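You operate a simulated robot arm through the tools that you are given. There is no shell and no other tool.

You run a simulated robot arm. Do the job below in one go: nothing can be reset, and whatever is moved stays where it is left.

Task
Flush 3 strokes into the T2 cup, then pump the bottle full to its line and shut the sample lever.
Fine: leave the spout over the bottle, cup and bottle in their rings.

The check looks at the end state, three seconds after you hand in, the way a careful person would. Anything else that was tipped, shoved, dropped, spilled or broken makes it a failure.

Robot
A 6-joint arm with a fingered hand, fixed in place. Base frame: the origin is at the foot of the arm, x ahead of it, y to its left, z up. Units: mm, degrees, N and s.
With the tool pointing down near the work surface it reaches from about 220 to 680 mm from the base axis. Its first joint turns from -166.0 to 166.0 degrees. Payload 4 kg.
The tool frame sits at the grasp point between the pads (the TCP): z along the fingers, y along the line on which they close. The tips reach 26 mm beyond it. Largest opening 148 mm; the body of the gripper starts 73 mm behind the TCP. The gripper is a hand of 3 fingers: y runs from the thumb to the fingers, the wrist lies at [0, 0, -239] in the tool frame, and closing takes about 1.5 s.
Orientation is that of the tool frame in the base frame, as [roll, pitch, yaw] about the fixed x, y, z axes, in that order (R = Rz(yaw) Ry(pitch) Rx(roll)). With the fingers straight down and closing along the base's y, the tool's x points along the base's -x, its y along +y and its z along -z.

Tools
- The arm moves only by the tool arm_command. Its argument "series" is a list of rows, each an object (a shift or turn left out is 0, a gripper value left out holds the last) with "dp": the shift along the base's x, y, z in mm, a list of three; "rotation": the turn, a rotation vector about the base's x, y, z in degrees, a list of three. In form: [{"dp": [tx, ty, tz], "rotation": [ax, ay, az]}, ...]. A call has 1 to 20 rows; each row shifts and turns the commanded pose from where the row before left it. "claw" is the gripper command, from -1 (fully open) to 1 (shut), values between in proportion, set as the call begins (left out, the last holds). Rows are played at 5 a second. More than 50 mm and 8.6 degrees between two rows, or a gripper value outside its range, and nothing of the call is played. A pose out of reach is approached as far as the arm can. The call stops where the force on the tool passes 50 N (or 10 N more than at its start, if that is more) or the arm is blocked; 0.2 s more then pass. The fingers move at their own pace (about 153 mm/s each) and stop on an object; they squeeze with about 29 N. The grip force told is the motor's: it shows also when the fingers shut on nothing. Time passes only in rows, and 0.2 s behind the last, so rows that do not move let the fingers close. The reply holds the time, the measured pose of the TCP, the force on the tool along the base axes, the opening and the grip force, in the units named above and with some noise, with the torque about the TCP (base axes, N m) and any sound that the robot's microphone picked up.
- Cameras (640 x 400 px; columns grow to the right, rows downward): "scene" is fixed at [226.8, -640.8, 1359.7]; the picture's right is [0.97, -0.23, 0.00], its down [-0.11, -0.46, -0.88] and it looks along [0.20, 0.85, -0.48] (base axes); focal length 345 px, centre (320, 200). "wrist" rides on the gripper at [68, -39, -90] in the tool frame; the picture's right is [0.50, 0.87, 0.00], its down [-0.66, 0.38, -0.65] and it looks along [-0.57, 0.33, 0.76] (tool axes); focal length 222 px, centre (320, 200). There is no depth. A picture from a camera that has moved, and an enlarged one, comes with that camera's place and axes in the base frame and with its lens. The place of the scene camera against the robot may be out by one fixed shift of up to 18 mm in any direction.
- get_image(camera): a new picture of that camera. No time passes.
- raise_lower(by): slides the trunk up (or, below 0, down) by that many mm; the arm rides with it, the base frame stays. It gives what a move gives, with no picture.
- curl_fingers(finger1, finger2, thumb_bend): sets how far each is bent, from 0 (flat) to 1 (curled in); at 0.3 the hand is open as for a grip, at 0.7 the pads meet at the TCP. One left out holds its place. A second passes; each finger stops where it meets its share of the squeeze, and holds until it gets a number again. A gripper value or a shape takes the hand back. It gives what a move gives, with no picture; readings hold the bend of each and the force on the fingers (four entries, about 0 where the hand has none), thumb and palm.
- preshape(shape): the hand has 3 fingers and takes this shape, open, in about a second: jaw (thumb against the fingers, like two jaws); tri (thumb and two fingers); tip (a fingertip pinch); poke (one finger out to press); point (the index stretched); flat (the hand flat); cup (the hand cupped); fist (a fist). The gripper value then closes the fingers along that shape, each until it touches; the sizes above hold for jaw. It gives what a move gives, with no picture.
- zoom(camera, box): a new picture of the part [left, top, right, bottom] of that camera's present view, enlarged. No time passes.
- close_job(): hands the job in; it is judged then, once.

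Nothing tells you positions but the pictures and the camera data. Unless the task says otherwise, let go and move clear before handing in.

The tools are called after "Emit:" by a JSON object that holds its "fn" and its "kwargs". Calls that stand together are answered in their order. arm_command: Moves the arm, as the interface text tells. Its arguments: {"type":"object","properties":{"series":{"type":"array","items":{"type":"object","properties":{"dp":{"type":"array","items":{"type":"number"}},"rotation":{"type":"array","items":{"type":"number"}}}}},"claw":{"type":"number"}},"required":["series"]} The other tools are called the same way: raise_lower (by) slides the trunk up or down; preshape (shape) gives the hand a shape; curl_fingers (finger1, finger2, thumb_bend) moves the fingers one by one; get_image (camera) takes a picture; zoom (camera, box) takes an enlarged picture of a part of a camera's view; close_job () hands the job in.

At the start:

```text
clock: 0.0
tool_pos: [387.6, 314.0, 1106.9]
tool_rot: [-180.0, 0.0, -180.0]
force: [-0.7, 0.0, -0.4]
ft_torque: [-0.01, -0.01, 0.0]
gripper_width: 148.0
finger_force: 0.1
shape: jaw
bend: [0.3, 0.3, 0.3]
finger forces: [0.0, 0.0, 0.0, 0.0, 0.0, 0.0]
trunk travel left (down, up): [-50.0, 267.0]
```

scene: 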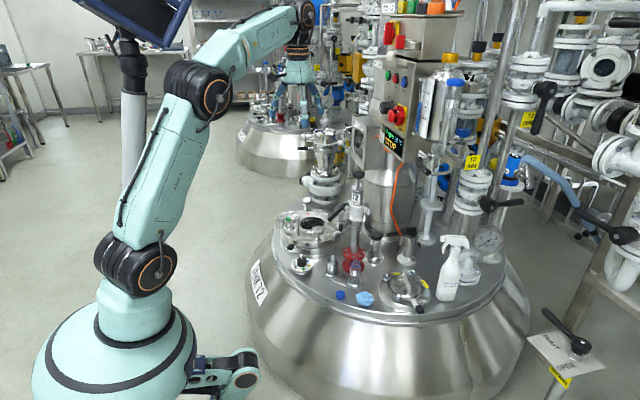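
wrist: 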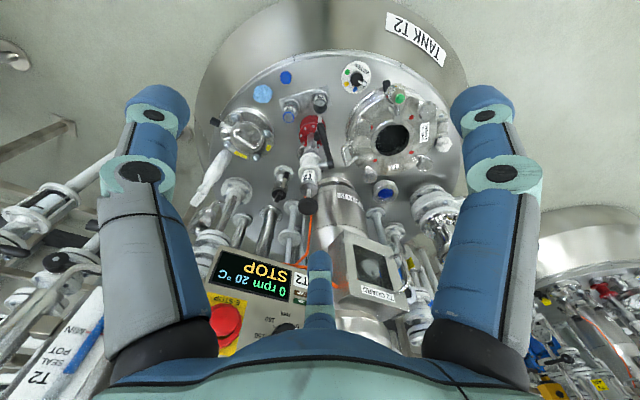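

I see tank T2 with a red-bodied sampler that looks like a pump labelled "T2" in the middle of its lid. I'll zoom in on it to find the pump, lever, spout, cup and bottle.

Emit:
{"fn": "zoom", "kwargs": {"camera": "scene", "box": [300, 160, 420, 310]}}

Emit:
{"fn": "zoom", "kwargs": {"camera": "wrist", "box": [220, 50, 420, 250]}}

Emit:
{"fn": "zoom", "kwargs": {"camera": "scene", "box": [240, 120, 540, 320]}}

```text
2.67 times, centred on (360, 235) of scene
camera zoom: at [226.8, -640.8, 1359.7], right [0.97, -0.23, 0.0], down [-0.11, -0.46, -0.88], along [0.2, 0.85, -0.48], focal length 920 px, centre (213, 107)
```

zoom: 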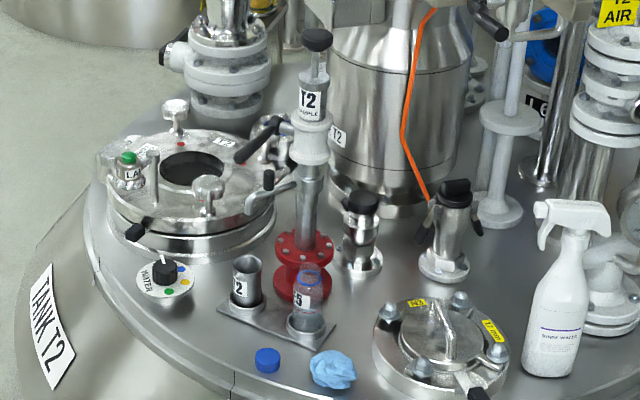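

```text
2.00 times, centred on (320, 150) of wrist
camera zoom: at [320.4, 275.3, 1198.7], right [-0.5, 0.87, 0.0], down [0.66, 0.38, 0.65], along [0.57, 0.33, -0.76], focal length 444 px, centre (320, 300)
```

zoom: 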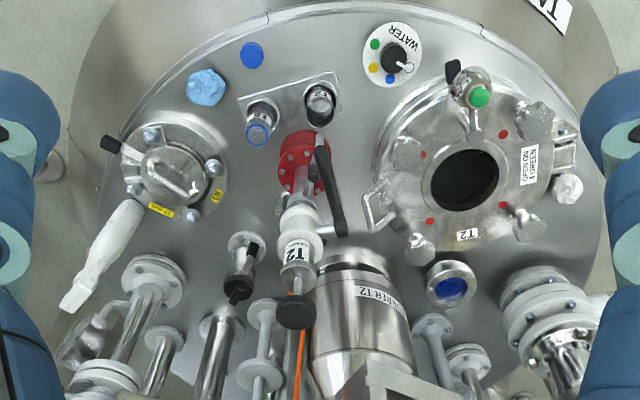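

```text
2.00 times, centred on (390, 220) of scene
camera zoom: at [226.8, -640.8, 1359.7], right [0.97, -0.23, 0.0], down [-0.11, -0.46, -0.88], along [0.2, 0.85, -0.48], focal length 690 px, centre (180, 160)
```

zoom: 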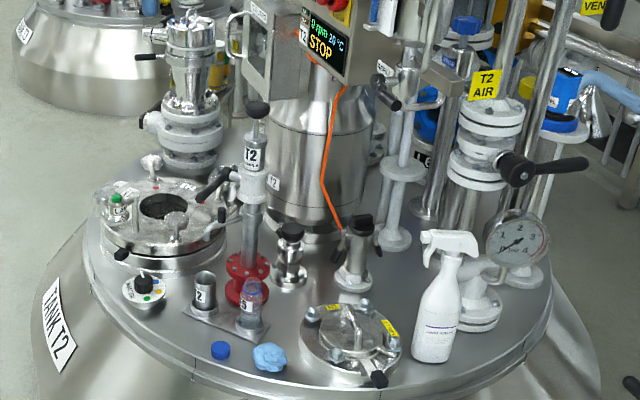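

I place the sampler's axis at about (617, 416), with its black knob near z=843 and the flange near z=450. Before I move I'll look closer at the lever, spout, cup and bottle.

Emit:
{"fn": "zoom", "kwargs": {"camera": "scene", "box": [336, 165, 384, 225]}}

Emit:
{"fn": "zoom", "kwargs": {"camera": "scene", "box": [330, 240, 394, 300]}}

Emit:
{"fn": "zoom", "kwargs": {"camera": "wrist", "box": [270, 70, 360, 220]}}

Emit:
{"fn": "zoom", "kwargs": {"camera": "wrist", "box": [270, 80, 350, 140]}}

```text
6.67 times, centred on (360, 195) of scene
camera zoom: at [226.8, -640.8, 1359.7], right [0.97, -0.23, 0.0], down [-0.11, -0.46, -0.88], along [0.2, 0.85, -0.48], focal length 2299 px, centre (53, 233)
```

zoom: 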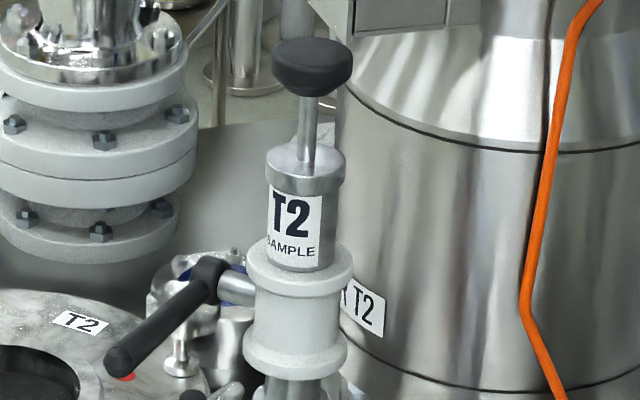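

```text
6.67 times, centred on (362, 270) of scene
camera zoom: at [226.8, -640.8, 1359.7], right [0.97, -0.23, 0.0], down [-0.11, -0.46, -0.88], along [0.2, 0.85, -0.48], focal length 2299 px, centre (40, -267)
```

zoom: 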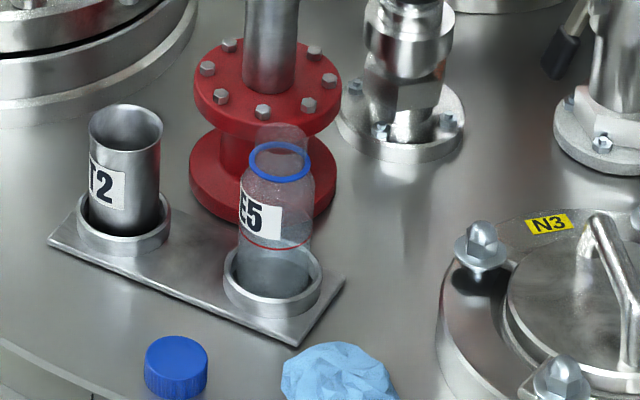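

```text
2.67 times, centred on (315, 145) of wrist
camera zoom: at [320.4, 275.3, 1198.7], right [-0.5, 0.87, 0.0], down [0.66, 0.38, 0.65], along [0.57, 0.33, -0.76], focal length 592 px, centre (333, 347)
```

zoom: 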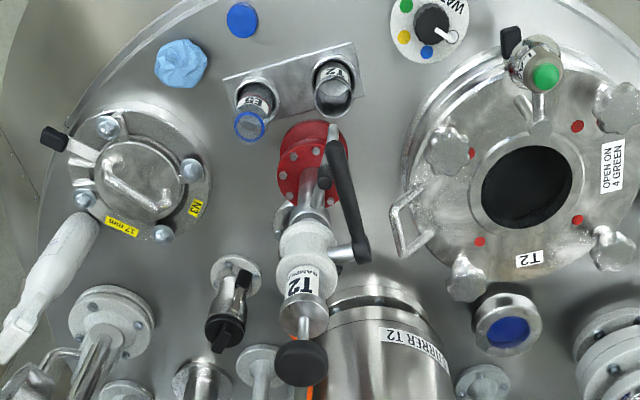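

```text
6.67 times, centred on (310, 110) of wrist
camera zoom: at [320.4, 275.3, 1198.7], right [-0.5, 0.87, 0.0], down [0.66, 0.38, 0.65], along [0.57, 0.33, -0.76], focal length 1481 px, centre (387, 800)
```

zoom: 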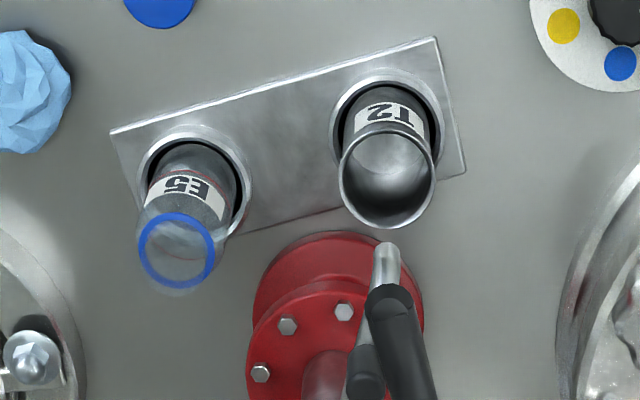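

The rings hold a T2 cup and an E5 bottle with a red fill line. Next I need to see the spout and the lever handle.

Emit:
{"fn": "zoom", "kwargs": {"camera": "scene", "box": [336, 195, 384, 240]}}

Emit:
{"fn": "zoom", "kwargs": {"camera": "wrist", "box": [285, 110, 345, 170]}}

Emit:
{"fn": "zoom", "kwargs": {"camera": "wrist", "box": [285, 150, 345, 220]}}

Emit:
{"fn": "get_image", "kwargs": {"camera": "scene"}}

```text
8.89 times, centred on (360, 218) of scene
camera zoom: at [226.8, -640.8, 1359.7], right [0.97, -0.23, 0.0], down [-0.11, -0.46, -0.88], along [0.2, 0.85, -0.48], focal length 3065 px, centre (-36, 44)
```

zoom: 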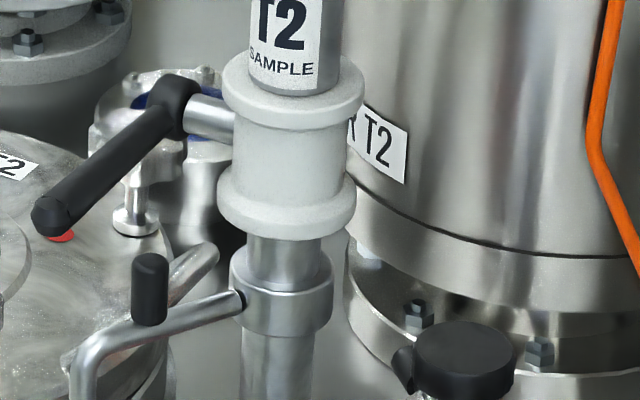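

```text
6.67 times, centred on (315, 140) of wrist
camera zoom: at [320.4, 275.3, 1198.7], right [-0.5, 0.87, 0.0], down [0.66, 0.38, 0.65], along [0.57, 0.33, -0.76], focal length 1481 px, centre (353, 600)
```

zoom: 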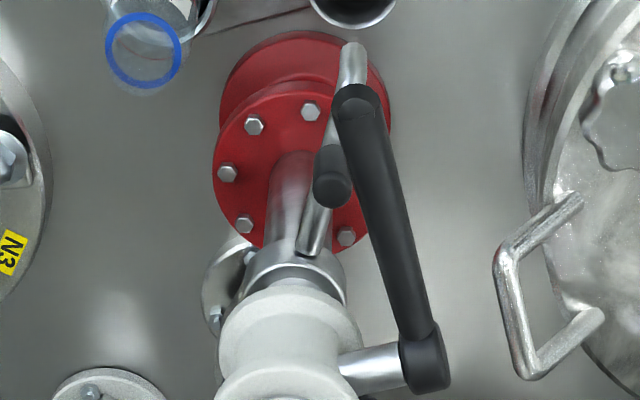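

```text
5.71 times, centred on (315, 185) of wrist
camera zoom: at [320.4, 275.3, 1198.7], right [-0.5, 0.87, 0.0], down [0.66, 0.38, 0.65], along [0.57, 0.33, -0.76], focal length 1269 px, centre (349, 286)
```

zoom: 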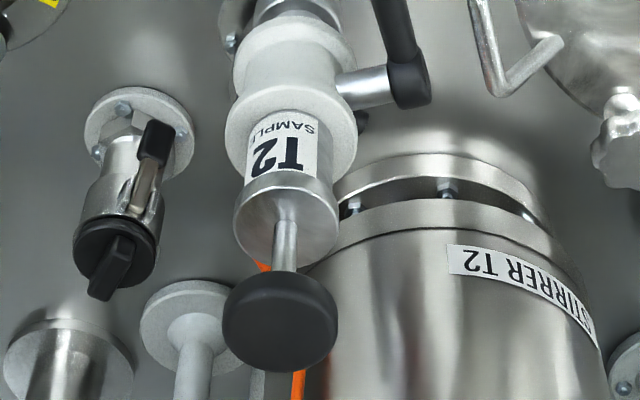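

```text
taken
```

scene: 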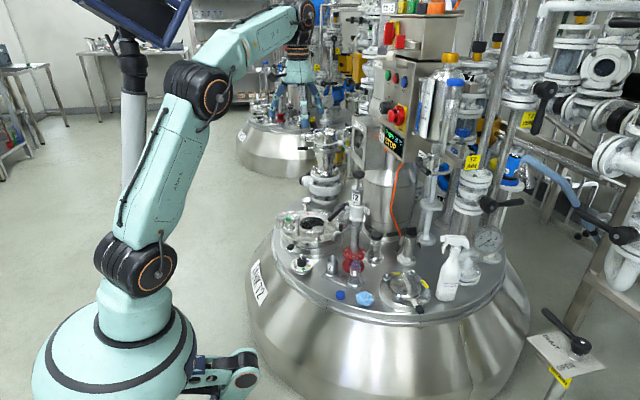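

The spout already points at the cup, and the lever handle lies horizontal and pointing outwards. I'll check the signs nearby for the lever convention.

Emit:
{"fn": "zoom", "kwargs": {"camera": "scene", "box": [515, 295, 625, 400]}}

Emit:
{"fn": "zoom", "kwargs": {"camera": "scene", "box": [340, 80, 440, 180]}}

Emit:
{"fn": "zoom", "kwargs": {"camera": "scene", "box": [540, 40, 640, 260]}}

Emit:
{"fn": "zoom", "kwargs": {"camera": "wrist", "box": [160, 230, 420, 400]}}

```text
3.81 times, centred on (570, 348) of scene
camera zoom: at [226.8, -640.8, 1359.7], right [0.97, -0.23, 0.0], down [-0.11, -0.46, -0.88], along [0.2, 0.85, -0.48], focal length 1314 px, centre (-632, -362)
```

zoom: 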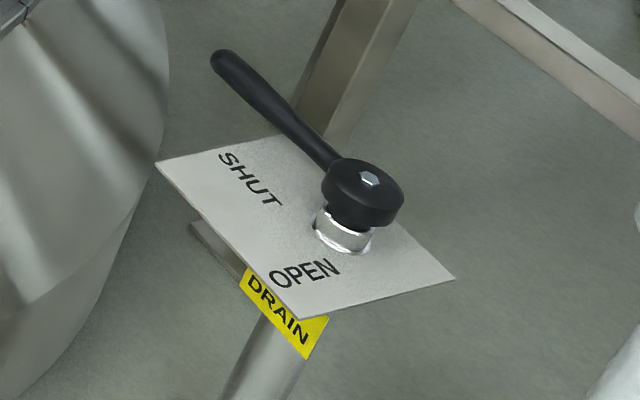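

```text
4.00 times, centred on (390, 130) of scene
camera zoom: at [226.8, -640.8, 1359.7], right [0.97, -0.23, 0.0], down [-0.11, -0.46, -0.88], along [0.2, 0.85, -0.48], focal length 1379 px, centre (40, 480)
```

zoom: 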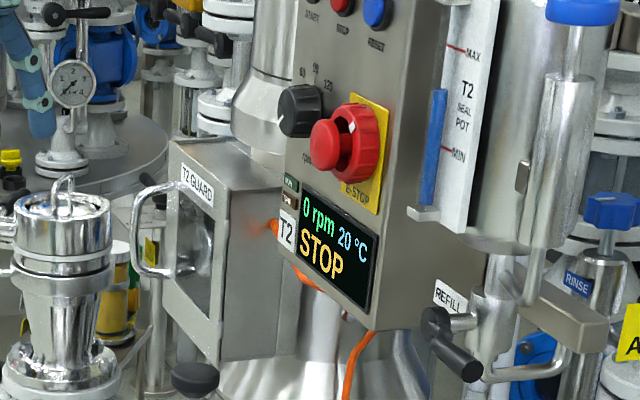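

```text
1.82 times, centred on (590, 150) of scene
camera zoom: at [226.8, -640.8, 1359.7], right [0.97, -0.23, 0.0], down [-0.11, -0.46, -0.88], along [0.2, 0.85, -0.48], focal length 627 px, centre (-171, 291)
```

zoom: 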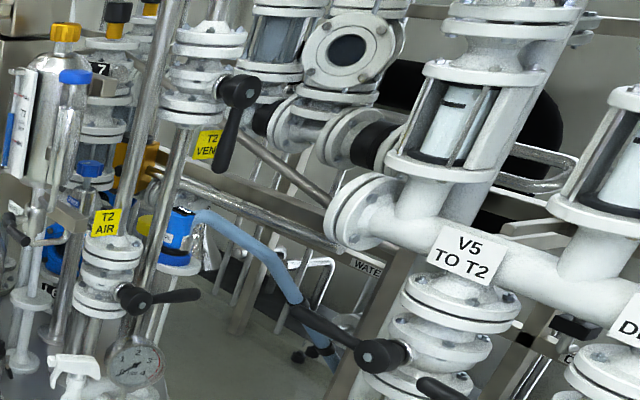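

```text
2.35 times, centred on (290, 315) of wrist
camera zoom: at [320.4, 275.3, 1198.7], right [-0.5, 0.87, 0.0], down [0.66, 0.38, 0.65], along [0.57, 0.33, -0.76], focal length 523 px, centre (391, -71)
```

zoom: 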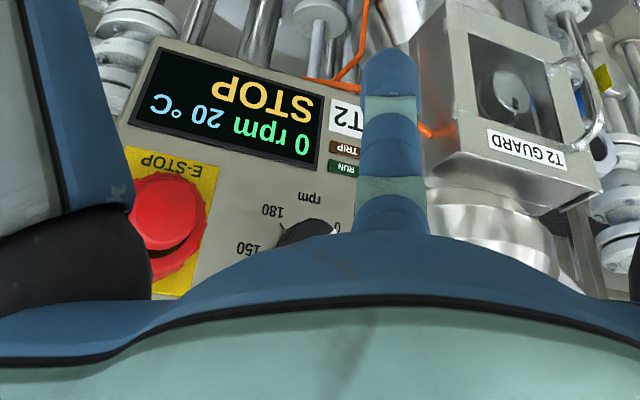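

The neighbouring valves suggest that a handle along the pipe is open and across it is shut, so the sample lever is probably shut now. I'll lower the arm on the robot side of the tank, well clear of everything, for a closer look.

Emit:
{"fn": "arm_command", "kwargs": {"series": [{"dp": [0, 0, -45]}, {"dp": [0, 0, -45]}, {"dp": [0, 0, -45]}, {"dp": [0, 0, -45]}, {"dp": [0, 0, -45]}, {"dp": [0, 0, 0]}]}}

Emit:
{"fn": "get_image", "kwargs": {"camera": "wrist"}}

Emit:
{"fn": "get_image", "kwargs": {"camera": "scene"}}

```text
clock: 1.4
tool_pos: [390.8, 316.3, 884.0]
tool_rot: [-179.9, 0.0, -180.0]
force: [0.3, 0.8, -0.7]
ft_torque: [-0.02, 0.01, -0.01]
gripper_width: 147.7
finger_force: 0.1
shape: jaw
bend: [0.3, 0.3, 0.3]
finger forces: [0.0, 0.1, 0.0, 0.0, 0.1, 0.0]
trunk travel left (down, up): [-50.0, 267.0]
```

```text
taken
camera wrist: at [322.6, 277.2, 974.9], right [-0.5, 0.87, 0.0], down [0.66, 0.38, 0.65], along [0.57, 0.33, -0.76], focal length 222 px, centre (320, 200)
```

wrist: 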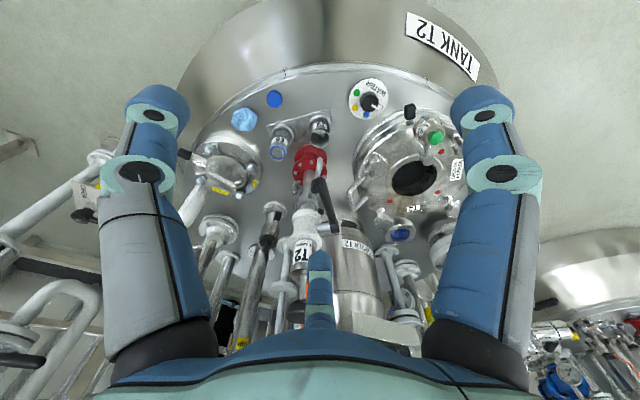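

```text
taken
```

scene: 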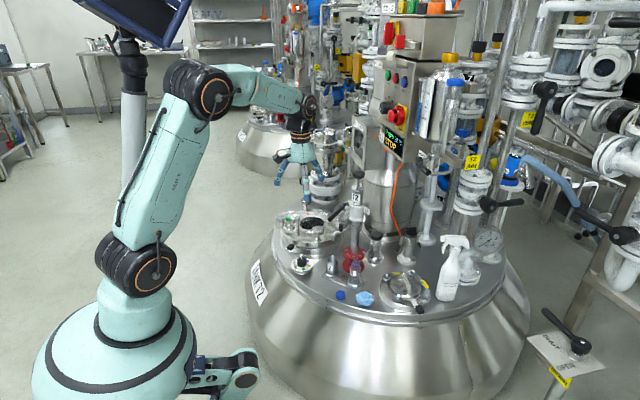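

Emit:
{"fn": "zoom", "kwargs": {"camera": "wrist", "box": [260, 90, 380, 210]}}

Emit:
{"fn": "zoom", "kwargs": {"camera": "wrist", "box": [270, 170, 370, 270]}}

Emit:
{"fn": "zoom", "kwargs": {"camera": "wrist", "box": [265, 100, 335, 170]}}

```text
3.33 times, centred on (320, 150) of wrist
camera zoom: at [322.6, 277.2, 974.9], right [-0.5, 0.87, 0.0], down [0.66, 0.38, 0.65], along [0.57, 0.33, -0.76], focal length 740 px, centre (320, 367)
```

zoom: 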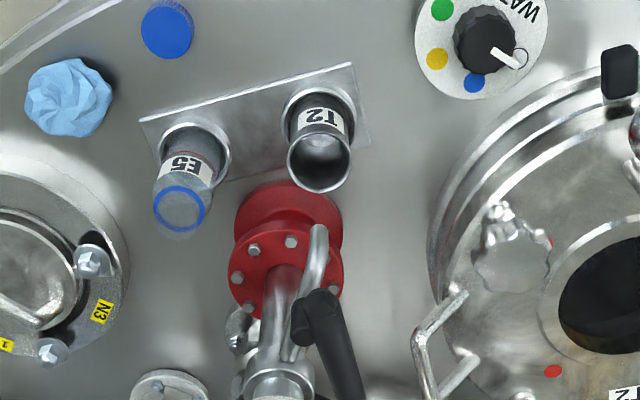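

```text
4.00 times, centred on (320, 220) of wrist
camera zoom: at [322.6, 277.2, 974.9], right [-0.5, 0.87, 0.0], down [0.66, 0.38, 0.65], along [0.57, 0.33, -0.76], focal length 888 px, centre (320, 120)
```

zoom: 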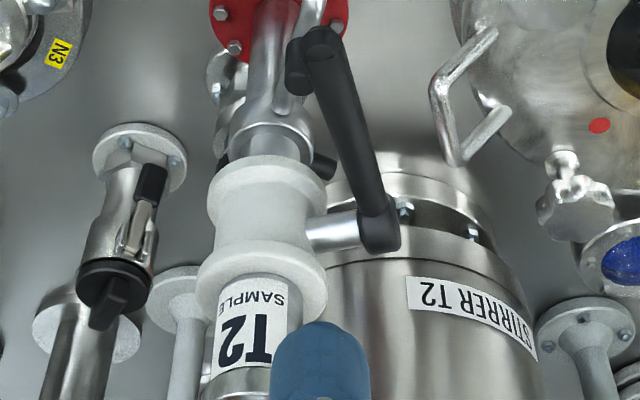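

```text
5.71 times, centred on (300, 135) of wrist
camera zoom: at [322.6, 277.2, 974.9], right [-0.5, 0.87, 0.0], down [0.66, 0.38, 0.65], along [0.57, 0.33, -0.76], focal length 1269 px, centre (434, 571)
```

zoom: 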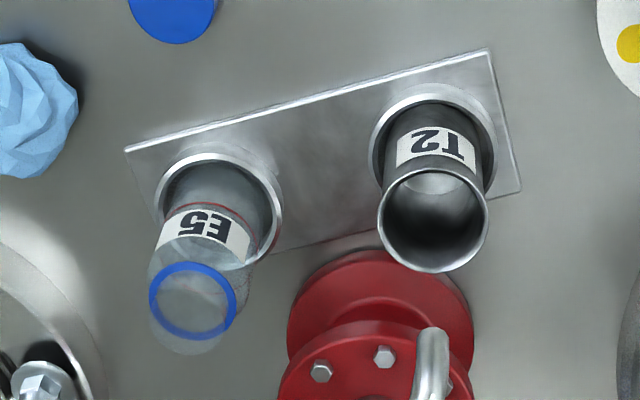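

I need to know exactly where the spout tip is relative to the cup.

Emit:
{"fn": "zoom", "kwargs": {"camera": "scene", "box": [325, 215, 375, 265]}}

Emit:
{"fn": "zoom", "kwargs": {"camera": "wrist", "box": [295, 140, 345, 190]}}

```text
8.00 times, centred on (350, 240) of scene
camera zoom: at [226.8, -640.8, 1359.7], right [0.97, -0.23, 0.0], down [-0.11, -0.46, -0.88], along [0.2, 0.85, -0.48], focal length 2759 px, centre (80, -120)
```

zoom: 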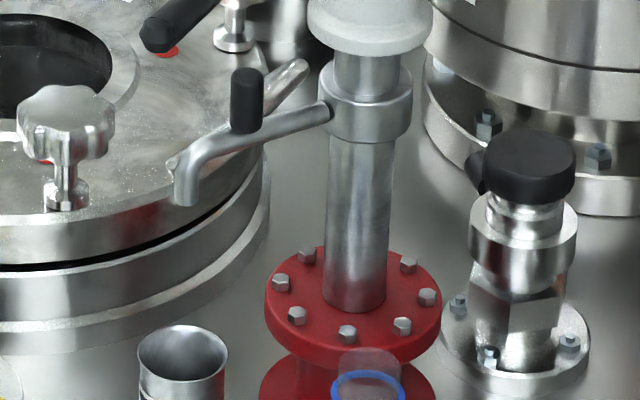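

```text
8.00 times, centred on (320, 165) of wrist
camera zoom: at [322.6, 277.2, 974.9], right [-0.5, 0.87, 0.0], down [0.66, 0.38, 0.65], along [0.57, 0.33, -0.76], focal length 1777 px, centre (320, 480)
```

zoom: 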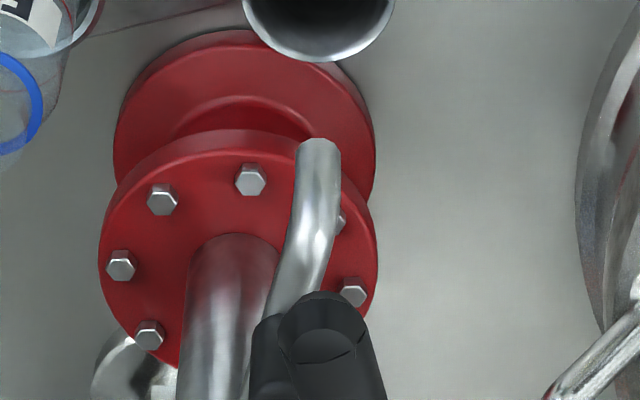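

The spout tip sits directly over the cup at about (521, 392, 588). The lever handle is horizontal, from its hub near (574, 455, 697) to its tip near (497, 378, 697). I'll put the hand in a one-finger shape for pushing and see where the fingertip ends up.

Emit:
{"fn": "preshape", "kwargs": {"shape": "poke"}}

Emit:
{"fn": "get_image", "kwargs": {"camera": "wrist"}}

Emit:
{"fn": "zoom", "kwargs": {"camera": "scene", "box": [260, 80, 360, 240]}}

```text
clock: 2.3
tool_pos: [389.9, 315.4, 884.5]
tool_rot: [-180.0, 0.0, -180.0]
force: [-0.4, 0.2, 0.2]
ft_torque: [-0.01, 0.01, 0.0]
gripper_width: 0.0
finger_force: 0.1
shape: poke
bend: [1.0, 1.0, 0.4]
finger forces: [0.0, 0.1, 0.0, 0.0, 0.0, 0.1]
trunk travel left (down, up): [-50.0, 267.0]
```

```text
taken
camera wrist: at [322.6, 277.2, 975.4], right [-0.5, 0.87, 0.0], down [0.66, 0.38, 0.65], along [0.57, 0.33, -0.76], focal length 222 px, centre (320, 200)
```

wrist: 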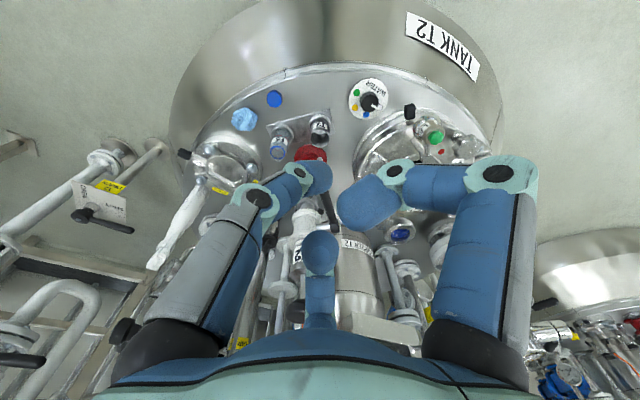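

```text
2.50 times, centred on (310, 160) of scene
camera zoom: at [226.8, -640.8, 1359.7], right [0.97, -0.23, 0.0], down [-0.11, -0.46, -0.88], along [0.2, 0.85, -0.48], focal length 862 px, centre (345, 300)
```

zoom: 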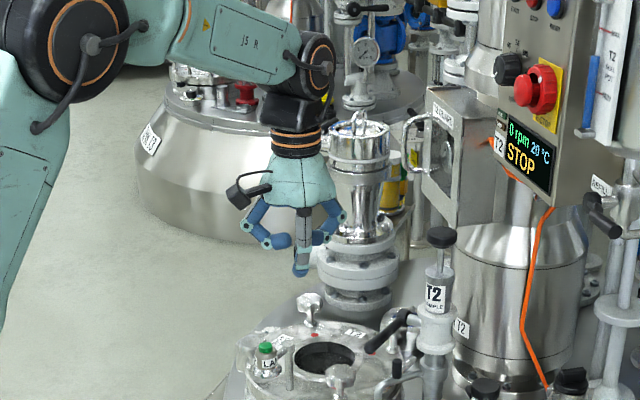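

The poke shape only bends the thumb partway, so a three-finger grasp end-on around the lever handle suits this better. I'll open to jaw, yaw to 45° and tilt the tool to horizontal on the robot side of the lever.

Emit:
{"fn": "preshape", "kwargs": {"shape": "jaw"}}

Emit:
{"fn": "arm_command", "kwargs": {"series": [{"dp": [0, 0, 0], "rotation": [0, 0, 7.5]}, {"dp": [0, 0, 0], "rotation": [0, 0, 7.5]}, {"dp": [0, 0, 0], "rotation": [0, 0, 7.5]}, {"dp": [0, 0, 0], "rotation": [0, 0, 7.5]}, {"dp": [0, 0, 0], "rotation": [0, 0, 7.5]}, {"dp": [0, 0, 0], "rotation": [0, 0, 7.5]}, {"dp": [0, 0, 0]}], "claw": 0.0}}

Emit:
{"fn": "arm_command", "kwargs": {"series": [{"dp": [4, 0, -14], "rotation": [5.8, -5.8, 0]}, {"dp": [4, 0, -14], "rotation": [5.8, -5.8, 0]}, {"dp": [4, 0, -14], "rotation": [5.8, -5.8, 0]}, {"dp": [4, 0, -14], "rotation": [5.8, -5.8, 0]}, {"dp": [4, 0, -14], "rotation": [5.8, -5.8, 0]}, {"dp": [0, 0, 0]}]}}

Emit:
{"fn": "get_image", "kwargs": {"camera": "wrist"}}

Emit:
{"fn": "get_image", "kwargs": {"camera": "scene"}}

```text
clock: 3.2
tool_pos: [391.3, 316.1, 884.5]
tool_rot: [179.9, 0.0, 179.9]
force: [0.7, -0.8, 0.3]
ft_torque: [0.01, 0.02, -0.01]
gripper_width: 147.8
finger_force: 0.2
shape: jaw
bend: [0.3, 0.3, 0.3]
finger forces: [0.1, 0.0, 0.0, 0.0, 0.0, 0.1]
trunk travel left (down, up): [-50.0, 267.0]
```

```text
clock: 4.8
tool_pos: [388.6, 314.6, 882.6]
tool_rot: [180.0, -0.1, -135.0]
force: [-0.1, -0.3, 0.7]
ft_torque: [0.01, 0.0, -0.01]
gripper_width: 74.6
finger_force: 0.1
shape: jaw
bend: [0.36, 0.36, 0.7]
finger forces: [0.0, 0.1, 0.0, 0.1, 0.0, 0.0]
trunk travel left (down, up): [-50.0, 267.0]
```

```text
clock: 6.2
tool_pos: [407.8, 313.6, 811.8]
tool_rot: [180.0, 41.2, -135.0]
force: [-0.9, -0.3, 0.4]
ft_torque: [0.03, 0.03, -0.01]
gripper_width: 74.1
finger_force: 0.1
shape: jaw
bend: [0.36, 0.36, 0.7]
finger forces: [0.0, 0.0, 0.0, 0.1, 0.0, 0.0]
trunk travel left (down, up): [-50.0, 267.0]
```

```text
taken
camera wrist: at [357.3, 207.9, 838.0], right [-0.88, 0.35, -0.33], down [-0.22, 0.31, 0.92], along [0.42, 0.88, -0.2], focal length 222 px, centre (320, 200)
```

wrist: 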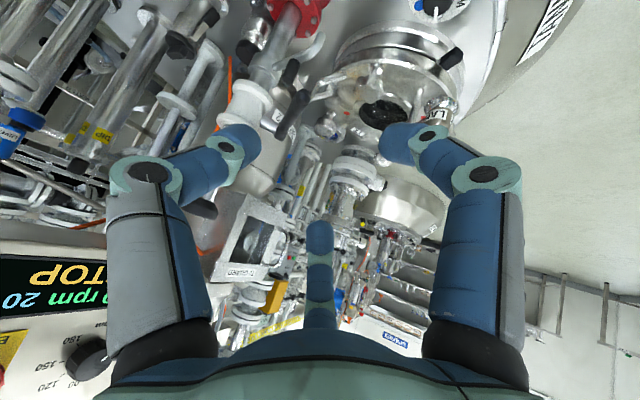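

```text
taken
```

scene: 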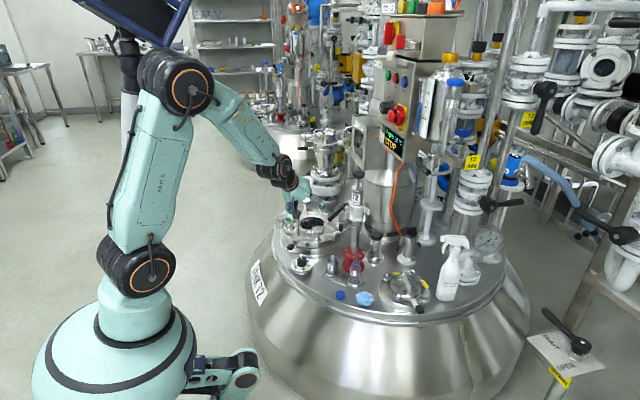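

Emit:
{"fn": "arm_command", "kwargs": {"series": [{"dp": [6, 3, -19], "rotation": [5.8, -5.8, 0]}, {"dp": [6, 3, -19], "rotation": [5.8, -5.8, 0]}, {"dp": [6, 3, -19], "rotation": [5.8, -5.8, 0]}, {"dp": [6, 3, -19], "rotation": [5.8, -5.8, 0]}, {"dp": [6, 3, -19], "rotation": [5.8, -5.8, 0]}, {"dp": [6, 3, -19], "rotation": [5.7, -5.7, 0]}, {"dp": [0, 0, 0]}]}}

Emit:
{"fn": "get_image", "kwargs": {"camera": "wrist"}}

Emit:
{"fn": "get_image", "kwargs": {"camera": "scene"}}

Emit:
{"fn": "zoom", "kwargs": {"camera": "scene", "box": [260, 150, 400, 280]}}

```text
clock: 7.8
tool_pos: [442.7, 333.0, 699.1]
tool_rot: [5.1, 89.9, 49.9]
force: [-0.2, 0.0, 0.1]
ft_torque: [0.01, -0.01, -0.02]
gripper_width: 74.3
finger_force: 0.0
shape: jaw
bend: [0.36, 0.36, 0.7]
finger forces: [0.0, 0.0, 0.0, 0.1, 0.0, 0.0]
trunk travel left (down, up): [-50.0, 267.0]
```

```text
taken
camera wrist: at [407.3, 242.1, 632.3], right [-0.61, 0.61, -0.5], down [-0.73, -0.2, 0.65], along [0.3, 0.77, 0.57], focal length 222 px, centre (320, 200)
```

wrist: 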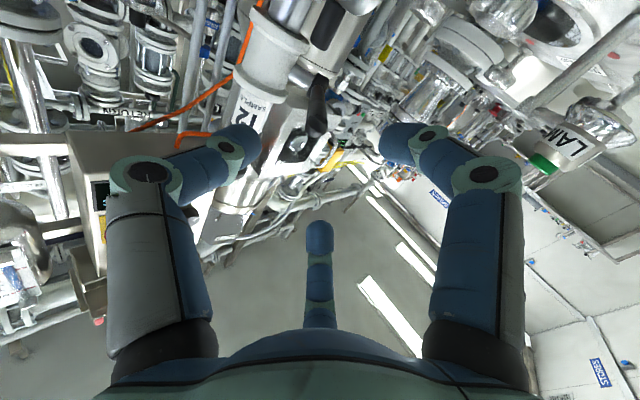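

```text
taken
```

scene: 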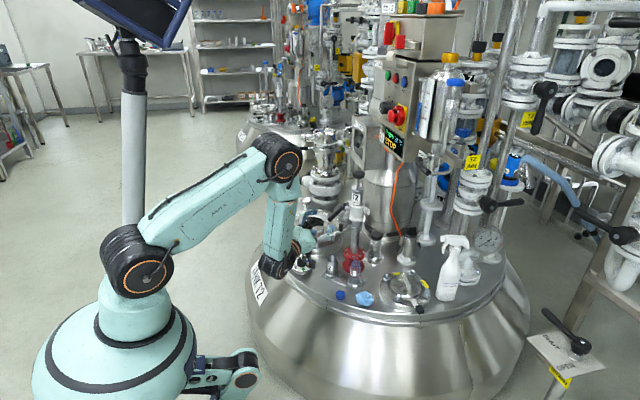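

```text
3.08 times, centred on (330, 215) of scene
camera zoom: at [226.8, -640.8, 1359.7], right [0.97, -0.23, 0.0], down [-0.11, -0.46, -0.88], along [0.2, 0.85, -0.48], focal length 1061 px, centre (289, 154)
```

zoom: 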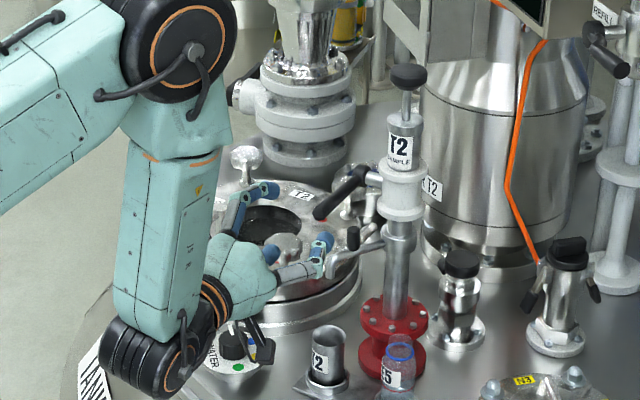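

The tool is now level and lined up with the lever handle, which is about 6 mm off its axis. I'll slide the open fingers over the handle end.

Emit:
{"fn": "arm_command", "kwargs": {"series": [{"dp": [13, 10, 0]}, {"dp": [13, 11, -1]}, {"dp": [13, 12, 0]}, {"dp": [13, 12, -1]}, {"dp": [14, 12, 0]}, {"dp": [0, 0, 0]}]}}

Emit:
{"fn": "get_image", "kwargs": {"camera": "wrist"}}

Emit:
{"fn": "zoom", "kwargs": {"camera": "scene", "box": [310, 170, 390, 250]}}

```text
clock: 9.2
tool_pos: [512.6, 390.0, 697.6]
tool_rot: [15.6, 89.9, 60.5]
force: [0.1, 0.2, 0.2]
ft_torque: [0.0, -0.03, 0.01]
gripper_width: 74.3
finger_force: 0.0
shape: jaw
bend: [0.36, 0.36, 0.7]
finger forces: [0.1, 0.0, 0.0, 0.1, 0.1, 0.0]
trunk travel left (down, up): [-50.0, 267.0]
```

```text
taken
camera wrist: at [475.3, 299.7, 630.1], right [-0.61, 0.61, -0.5], down [-0.73, -0.2, 0.65], along [0.3, 0.77, 0.57], focal length 222 px, centre (320, 200)
```

wrist: 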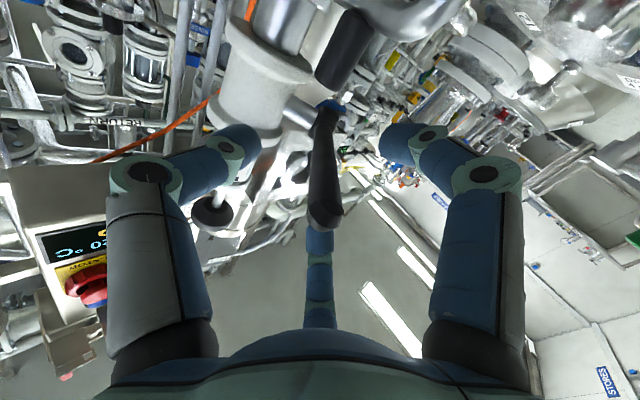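

```text
5.00 times, centred on (350, 210) of scene
camera zoom: at [226.8, -640.8, 1359.7], right [0.97, -0.23, 0.0], down [-0.11, -0.46, -0.88], along [0.2, 0.85, -0.48], focal length 1724 px, centre (170, 150)
```

zoom: 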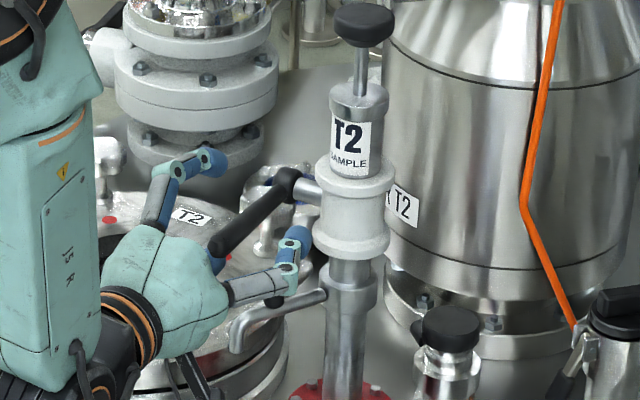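

The handle end is well inside the three fingers, so I'll close on it.

Emit:
{"fn": "arm_command", "kwargs": {"series": [{"dp": [0, 0, 0]}, {"dp": [0, 0, 0]}, {"dp": [0, 0, 0]}, {"dp": [0, 0, 0]}, {"dp": [0, 0, 0]}, {"dp": [0, 0, 0]}], "claw": 0.9}}

Emit:
{"fn": "get_image", "kwargs": {"camera": "wrist"}}

Emit:
{"fn": "zoom", "kwargs": {"camera": "scene", "box": [310, 170, 390, 250]}}

```text
clock: 10.6
tool_pos: [511.6, 388.9, 696.8]
tool_rot: [5.8, 89.9, 51.0]
force: [-3.1, -2.0, -1.3]
ft_torque: [-0.05, 0.05, 0.05]
gripper_width: 8.9
finger_force: 0.0
shape: jaw
bend: [0.62, 0.72, 0.7]
finger forces: [3.8, 0.5, 0.0, 0.0, 2.3, 0.1]
trunk travel left (down, up): [-50.0, 267.0]
```

```text
taken
camera wrist: at [475.1, 299.4, 630.4], right [-0.61, 0.61, -0.5], down [-0.73, -0.2, 0.65], along [0.3, 0.77, 0.57], focal length 222 px, centre (320, 200)
```

wrist: 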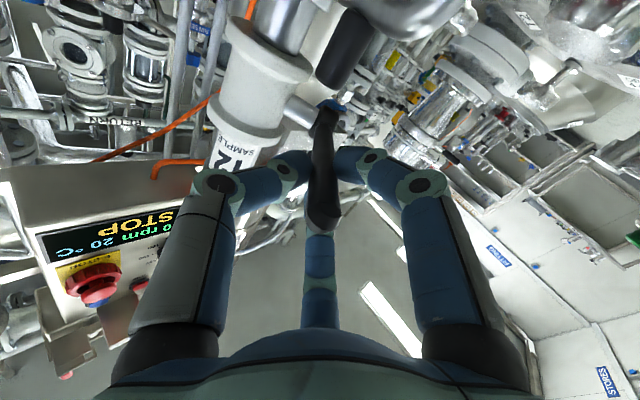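

```text
5.00 times, centred on (350, 210) of scene
camera zoom: at [226.8, -640.8, 1359.7], right [0.97, -0.23, 0.0], down [-0.11, -0.46, -0.88], along [0.2, 0.85, -0.48], focal length 1724 px, centre (170, 150)
```

zoom: 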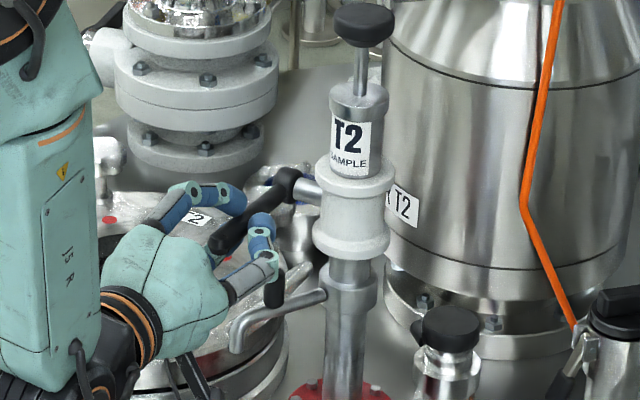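

The fingers hold the handle lightly. I'll make a small trial lift along the lever's arc and watch the force.

Emit:
{"fn": "arm_command", "kwargs": {"series": [{"dp": [0.2, 0.2, 6.3], "rotation": [-2.83, 2.83, 0]}, {"dp": [0.5, 0.5, 6.2], "rotation": [-2.83, 2.83, 0]}, {"dp": [0, 0, 0]}]}}

Emit:
{"fn": "zoom", "kwargs": {"camera": "scene", "box": [310, 170, 390, 250]}}

```text
clock: 11.4
tool_pos: [511.8, 390.4, 709.2]
tool_rot: [179.9, 82.1, -135.1]
force: [-0.9, 0.4, -0.6]
ft_torque: [-0.03, 0.05, 0.04]
gripper_width: 7.8
finger_force: 0.0
shape: jaw
bend: [0.62, 0.72, 0.7]
finger forces: [3.1, 0.2, 0.0, 0.1, 1.8, 0.0]
trunk travel left (down, up): [-50.0, 267.0]
```

```text
5.00 times, centred on (350, 210) of scene
camera zoom: at [226.8, -640.8, 1359.7], right [0.97, -0.23, 0.0], down [-0.11, -0.46, -0.88], along [0.2, 0.85, -0.48], focal length 1724 px, centre (170, 150)
```

zoom: 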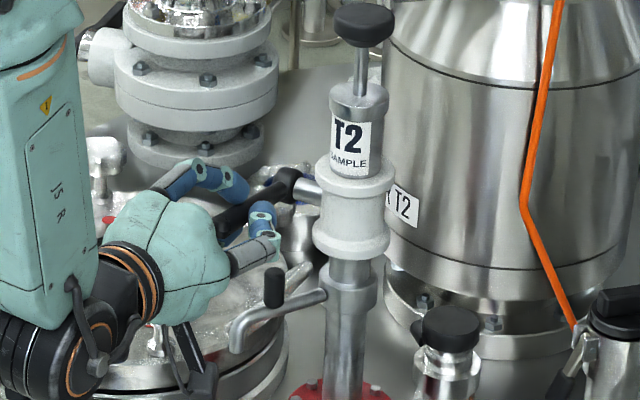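

Emit:
{"fn": "arm_command", "kwargs": {"series": [{"dp": [1.3, 1.3, 12.2], "rotation": [-5.66, 5.66, 0]}, {"dp": [2.5, 2.5, 11.8], "rotation": [-5.66, 5.66, 0]}, {"dp": [0, 0, 0]}]}}

Emit:
{"fn": "get_image", "kwargs": {"camera": "wrist"}}

Emit:
{"fn": "zoom", "kwargs": {"camera": "scene", "box": [310, 170, 390, 250]}}

```text
clock: 12.2
tool_pos: [516.2, 393.2, 732.6]
tool_rot: [180.0, 66.0, -135.1]
force: [0.4, 1.8, -2.1]
ft_torque: [-0.01, -0.01, 0.03]
gripper_width: 7.6
finger_force: 0.0
shape: jaw
bend: [0.62, 0.72, 0.7]
finger forces: [3.1, 0.0, 0.0, 0.0, 1.2, 0.1]
trunk travel left (down, up): [-50.0, 267.0]
```

```text
taken
camera wrist: at [465.5, 288.8, 709.3], right [-0.76, 0.47, -0.46], down [-0.5, 0.03, 0.86], along [0.42, 0.88, 0.21], focal length 222 px, centre (320, 200)
```

wrist: 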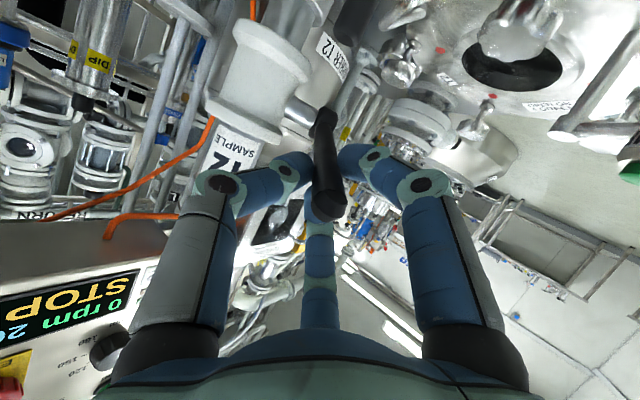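

```text
5.00 times, centred on (350, 210) of scene
camera zoom: at [226.8, -640.8, 1359.7], right [0.97, -0.23, 0.0], down [-0.11, -0.46, -0.88], along [0.2, 0.85, -0.48], focal length 1724 px, centre (170, 150)
```

zoom: 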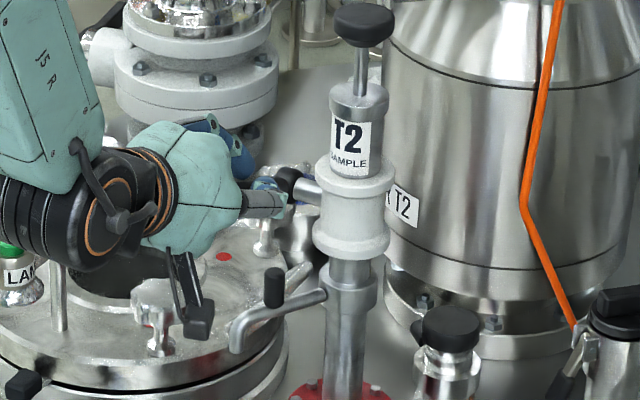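

The lever lifts freely, already about 24°. I'll keep going along the arc but let the tool's tilt lag near 45°, so the thumb stays clear of the pump cylinder and knob.

Emit:
{"fn": "arm_command", "kwargs": {"series": [{"dp": [4.2, 4.8, 11.1], "rotation": [-5.66, 5.66, 0]}, {"dp": [5.2, 5.5, 10.2], "rotation": [-5.66, 5.66, 0]}, {"dp": [6.2, 6.2, 9.0], "rotation": [-3.5, 3.5, 0]}, {"dp": [0, 0, 0]}]}}

Emit:
{"fn": "get_image", "kwargs": {"camera": "wrist"}}

Emit:
{"fn": "zoom", "kwargs": {"camera": "scene", "box": [310, 170, 390, 250]}}

```text
clock: 13.2
tool_pos: [530.3, 409.9, 762.9]
tool_rot: [-179.9, 45.0, -135.0]
force: [-1.3, 0.7, -1.7]
ft_torque: [0.0, 0.03, 0.01]
gripper_width: 7.9
finger_force: 0.0
shape: jaw
bend: [0.62, 0.72, 0.7]
finger forces: [3.7, 0.0, 0.0, 0.2, 1.3, 0.0]
trunk travel left (down, up): [-50.0, 267.0]
```

```text
taken
camera wrist: at [478.9, 304.1, 779.8], right [-0.86, 0.36, -0.35], down [-0.27, 0.27, 0.93], along [0.43, 0.89, -0.13], focal length 222 px, centre (320, 200)
```

wrist: 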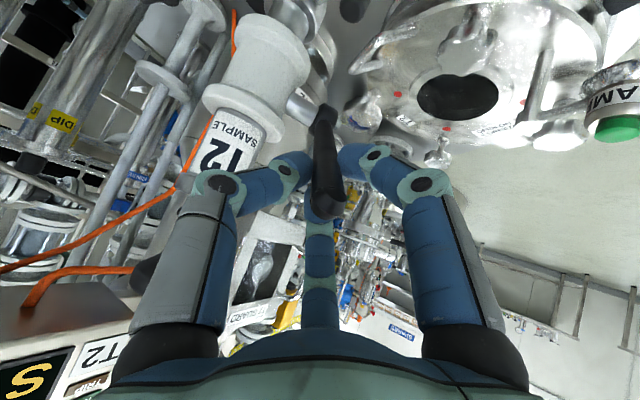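

```text
5.00 times, centred on (350, 210) of scene
camera zoom: at [226.8, -640.8, 1359.7], right [0.97, -0.23, 0.0], down [-0.11, -0.46, -0.88], along [0.2, 0.85, -0.48], focal length 1724 px, centre (170, 150)
```

zoom: 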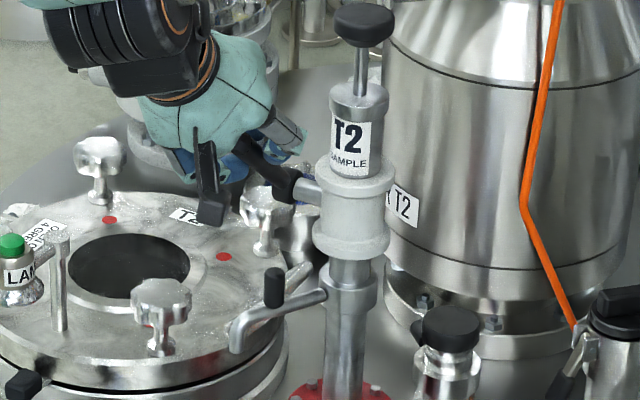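

Emit:
{"fn": "arm_command", "kwargs": {"series": [{"dp": [7.0, 7.0, 7.7]}, {"dp": [7.6, 7.6, 6.3]}, {"dp": [8.3, 8.3, 4.7]}, {"dp": [0, 0, 0]}]}}

Emit:
{"fn": "get_image", "kwargs": {"camera": "wrist"}}

Emit:
{"fn": "zoom", "kwargs": {"camera": "scene", "box": [310, 150, 390, 230]}}

```text
clock: 14.2
tool_pos: [541.7, 423.7, 775.4]
tool_rot: [179.7, 45.5, -135.0]
force: [-0.3, -1.6, 1.1]
ft_torque: [-0.06, 0.01, 0.02]
gripper_width: 8.1
finger_force: 0.0
shape: jaw
bend: [0.62, 0.72, 0.7]
finger forces: [3.7, 0.1, 0.0, 0.1, 3.8, 0.0]
out of reach, approached as far as the arm can: row 2, 3
trunk travel left (down, up): [-50.0, 267.0]
```

```text
taken
camera wrist: at [490.7, 317.8, 791.3], right [-0.86, 0.36, -0.35], down [-0.27, 0.26, 0.93], along [0.43, 0.9, -0.13], focal length 222 px, centre (320, 200)
```

wrist: 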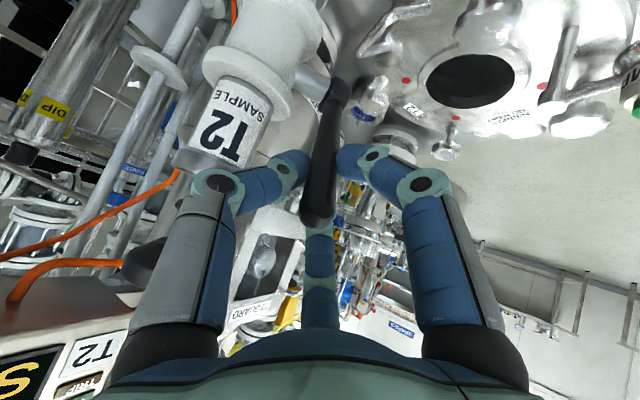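

```text
5.00 times, centred on (350, 190) of scene
camera zoom: at [226.8, -640.8, 1359.7], right [0.97, -0.23, 0.0], down [-0.11, -0.46, -0.88], along [0.2, 0.85, -0.48], focal length 1724 px, centre (170, 250)
```

zoom: 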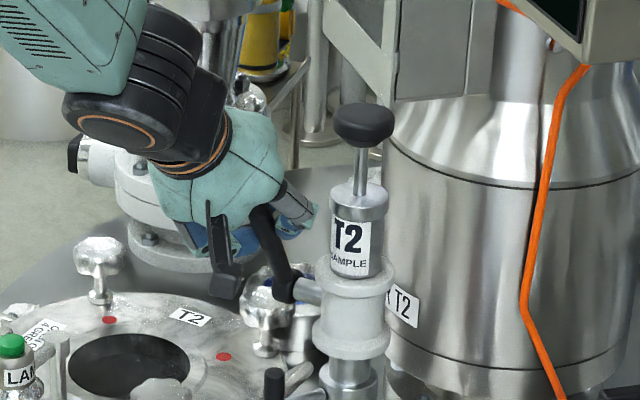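

The arm reports that it is at its reach limit. I'll look at its posture to see whether the trunk height would help.

Emit:
{"fn": "get_image", "kwargs": {"camera": "scene"}}

```text
taken
```

scene: 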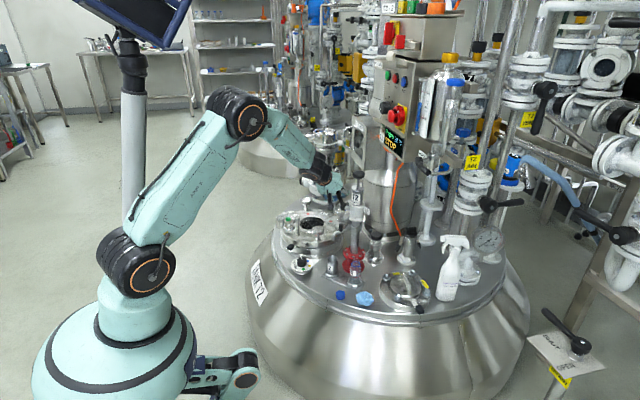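

The arm isn't stretched out. The tool is lined up with the forearm, which is a wrist singularity. The lever is about 60° up, so I'll open the fingers a little, back off along the tool axis and check that the lever stays.

Emit:
{"fn": "arm_command", "kwargs": {"series": [{"dp": [0, 0, 0]}, {"dp": [0, 0, 0]}, {"dp": [0, 0, 0]}], "claw": 0.2}}

Emit:
{"fn": "arm_command", "kwargs": {"series": [{"dp": [-12, -12, 17]}, {"dp": [-12, -12, 17]}, {"dp": [-15, -15, 21]}, {"dp": [-15, -15, 21]}, {"dp": [-15, -15, 21]}, {"dp": [0, 0, 0]}]}}

Emit:
{"fn": "get_image", "kwargs": {"camera": "wrist"}}

Emit:
{"fn": "zoom", "kwargs": {"camera": "scene", "box": [300, 150, 400, 250]}}

```text
clock: 15.0
tool_pos: [541.5, 423.7, 774.2]
tool_rot: [179.5, 45.3, -135.0]
force: [0.0, 0.0, -0.6]
ft_torque: [-0.02, -0.01, -0.02]
gripper_width: 58.8
finger_force: 0.0
shape: jaw
bend: [0.77, 0.77, 0.7]
finger forces: [0.1, 0.0, 0.0, 0.0, 0.0, 0.0]
trunk travel left (down, up): [-50.0, 267.0]
```

```text
clock: 16.4
tool_pos: [472.6, 352.9, 870.9]
tool_rot: [179.9, 45.1, -135.0]
force: [0.2, -0.2, -0.2]
ft_torque: [0.05, -0.01, 0.0]
gripper_width: 58.8
finger_force: 0.0
shape: jaw
bend: [0.77, 0.77, 0.7]
finger forces: [0.0, 0.0, 0.0, 0.0, 0.0, 0.0]
trunk travel left (down, up): [-50.0, 267.0]
```

```text
taken
camera wrist: at [420.9, 246.7, 888.3], right [-0.86, 0.36, -0.35], down [-0.27, 0.27, 0.93], along [0.43, 0.89, -0.13], focal length 222 px, centre (320, 200)
```

wrist: 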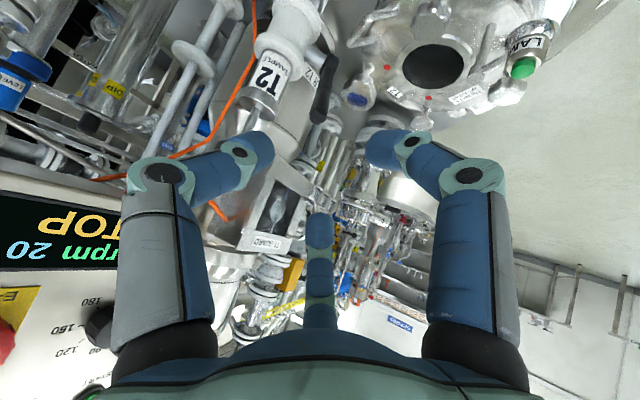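

```text
4.00 times, centred on (350, 200) of scene
camera zoom: at [226.8, -640.8, 1359.7], right [0.97, -0.23, 0.0], down [-0.11, -0.46, -0.88], along [0.2, 0.85, -0.48], focal length 1379 px, centre (200, 200)
```

zoom: 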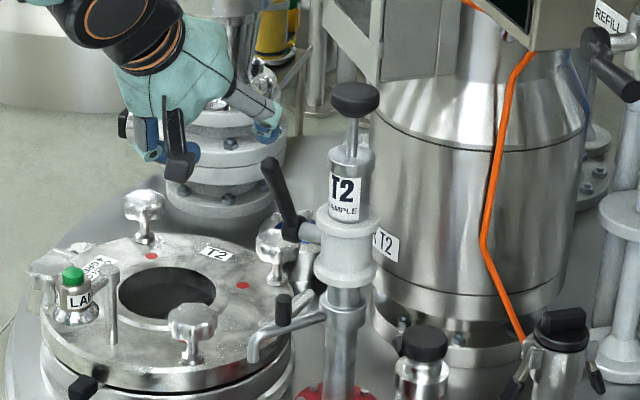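

The lever stays raised at about 60°. To push it fully up I'll retilt the tool closer to vertical, away from the singularity, swing its heading to about 34° and close the fingers into a beak.

Emit:
{"fn": "arm_command", "kwargs": {"series": [{"dp": [0, 0, 0], "rotation": [-4.74, 4.74, 0]}, {"dp": [0, 0, 0], "rotation": [-4.74, 4.74, 0]}, {"dp": [0, 0, 0], "rotation": [-4.74, 4.74, 0]}, {"dp": [0, 0, 0], "rotation": [0, 0, -5.5]}, {"dp": [0, 0, 0], "rotation": [0, 0, -5.5]}, {"dp": [0, 0, 0]}, {"dp": [0, 0, 0]}], "claw": 1.0}}

Emit:
{"fn": "get_image", "kwargs": {"camera": "wrist"}}

Emit:
{"fn": "zoom", "kwargs": {"camera": "scene", "box": [280, 120, 400, 240]}}

```text
clock: 18.0
tool_pos: [495.8, 270.4, 824.2]
tool_rot: [175.8, 34.3, -146.2]
force: [-0.8, 0.0, 0.0]
ft_torque: [0.0, 0.0, 0.02]
gripper_width: 0.0
finger_force: 29.2
shape: jaw
bend: [0.7, 0.7, 0.7]
finger forces: [0.0, 0.0, 0.0, 0.0, 0.0, 0.0]
out of reach, approached as far as the arm can: row 1, 2, 3, 4, 5
trunk travel left (down, up): [-50.0, 267.0]
```

```text
taken
camera wrist: at [434.4, 174.3, 858.2], right [-0.85, 0.47, -0.23], down [-0.05, 0.36, 0.93], along [0.52, 0.81, -0.29], focal length 222 px, centre (320, 200)
```

wrist: 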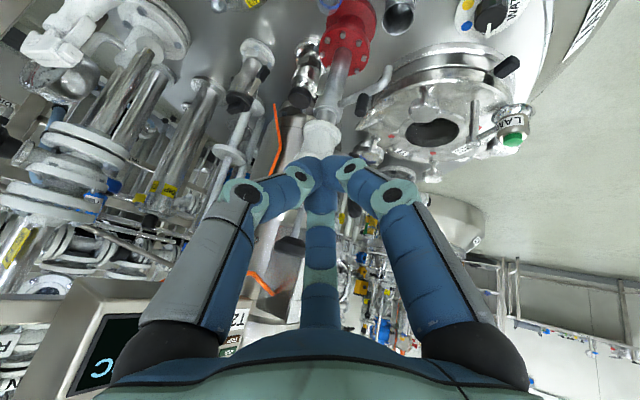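

```text
3.33 times, centred on (340, 180) of scene
camera zoom: at [226.8, -640.8, 1359.7], right [0.97, -0.23, 0.0], down [-0.11, -0.46, -0.88], along [0.2, 0.85, -0.48], focal length 1150 px, centre (253, 267)
```

zoom: 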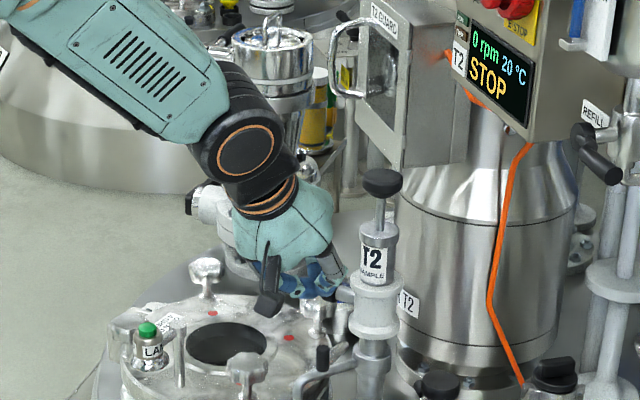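

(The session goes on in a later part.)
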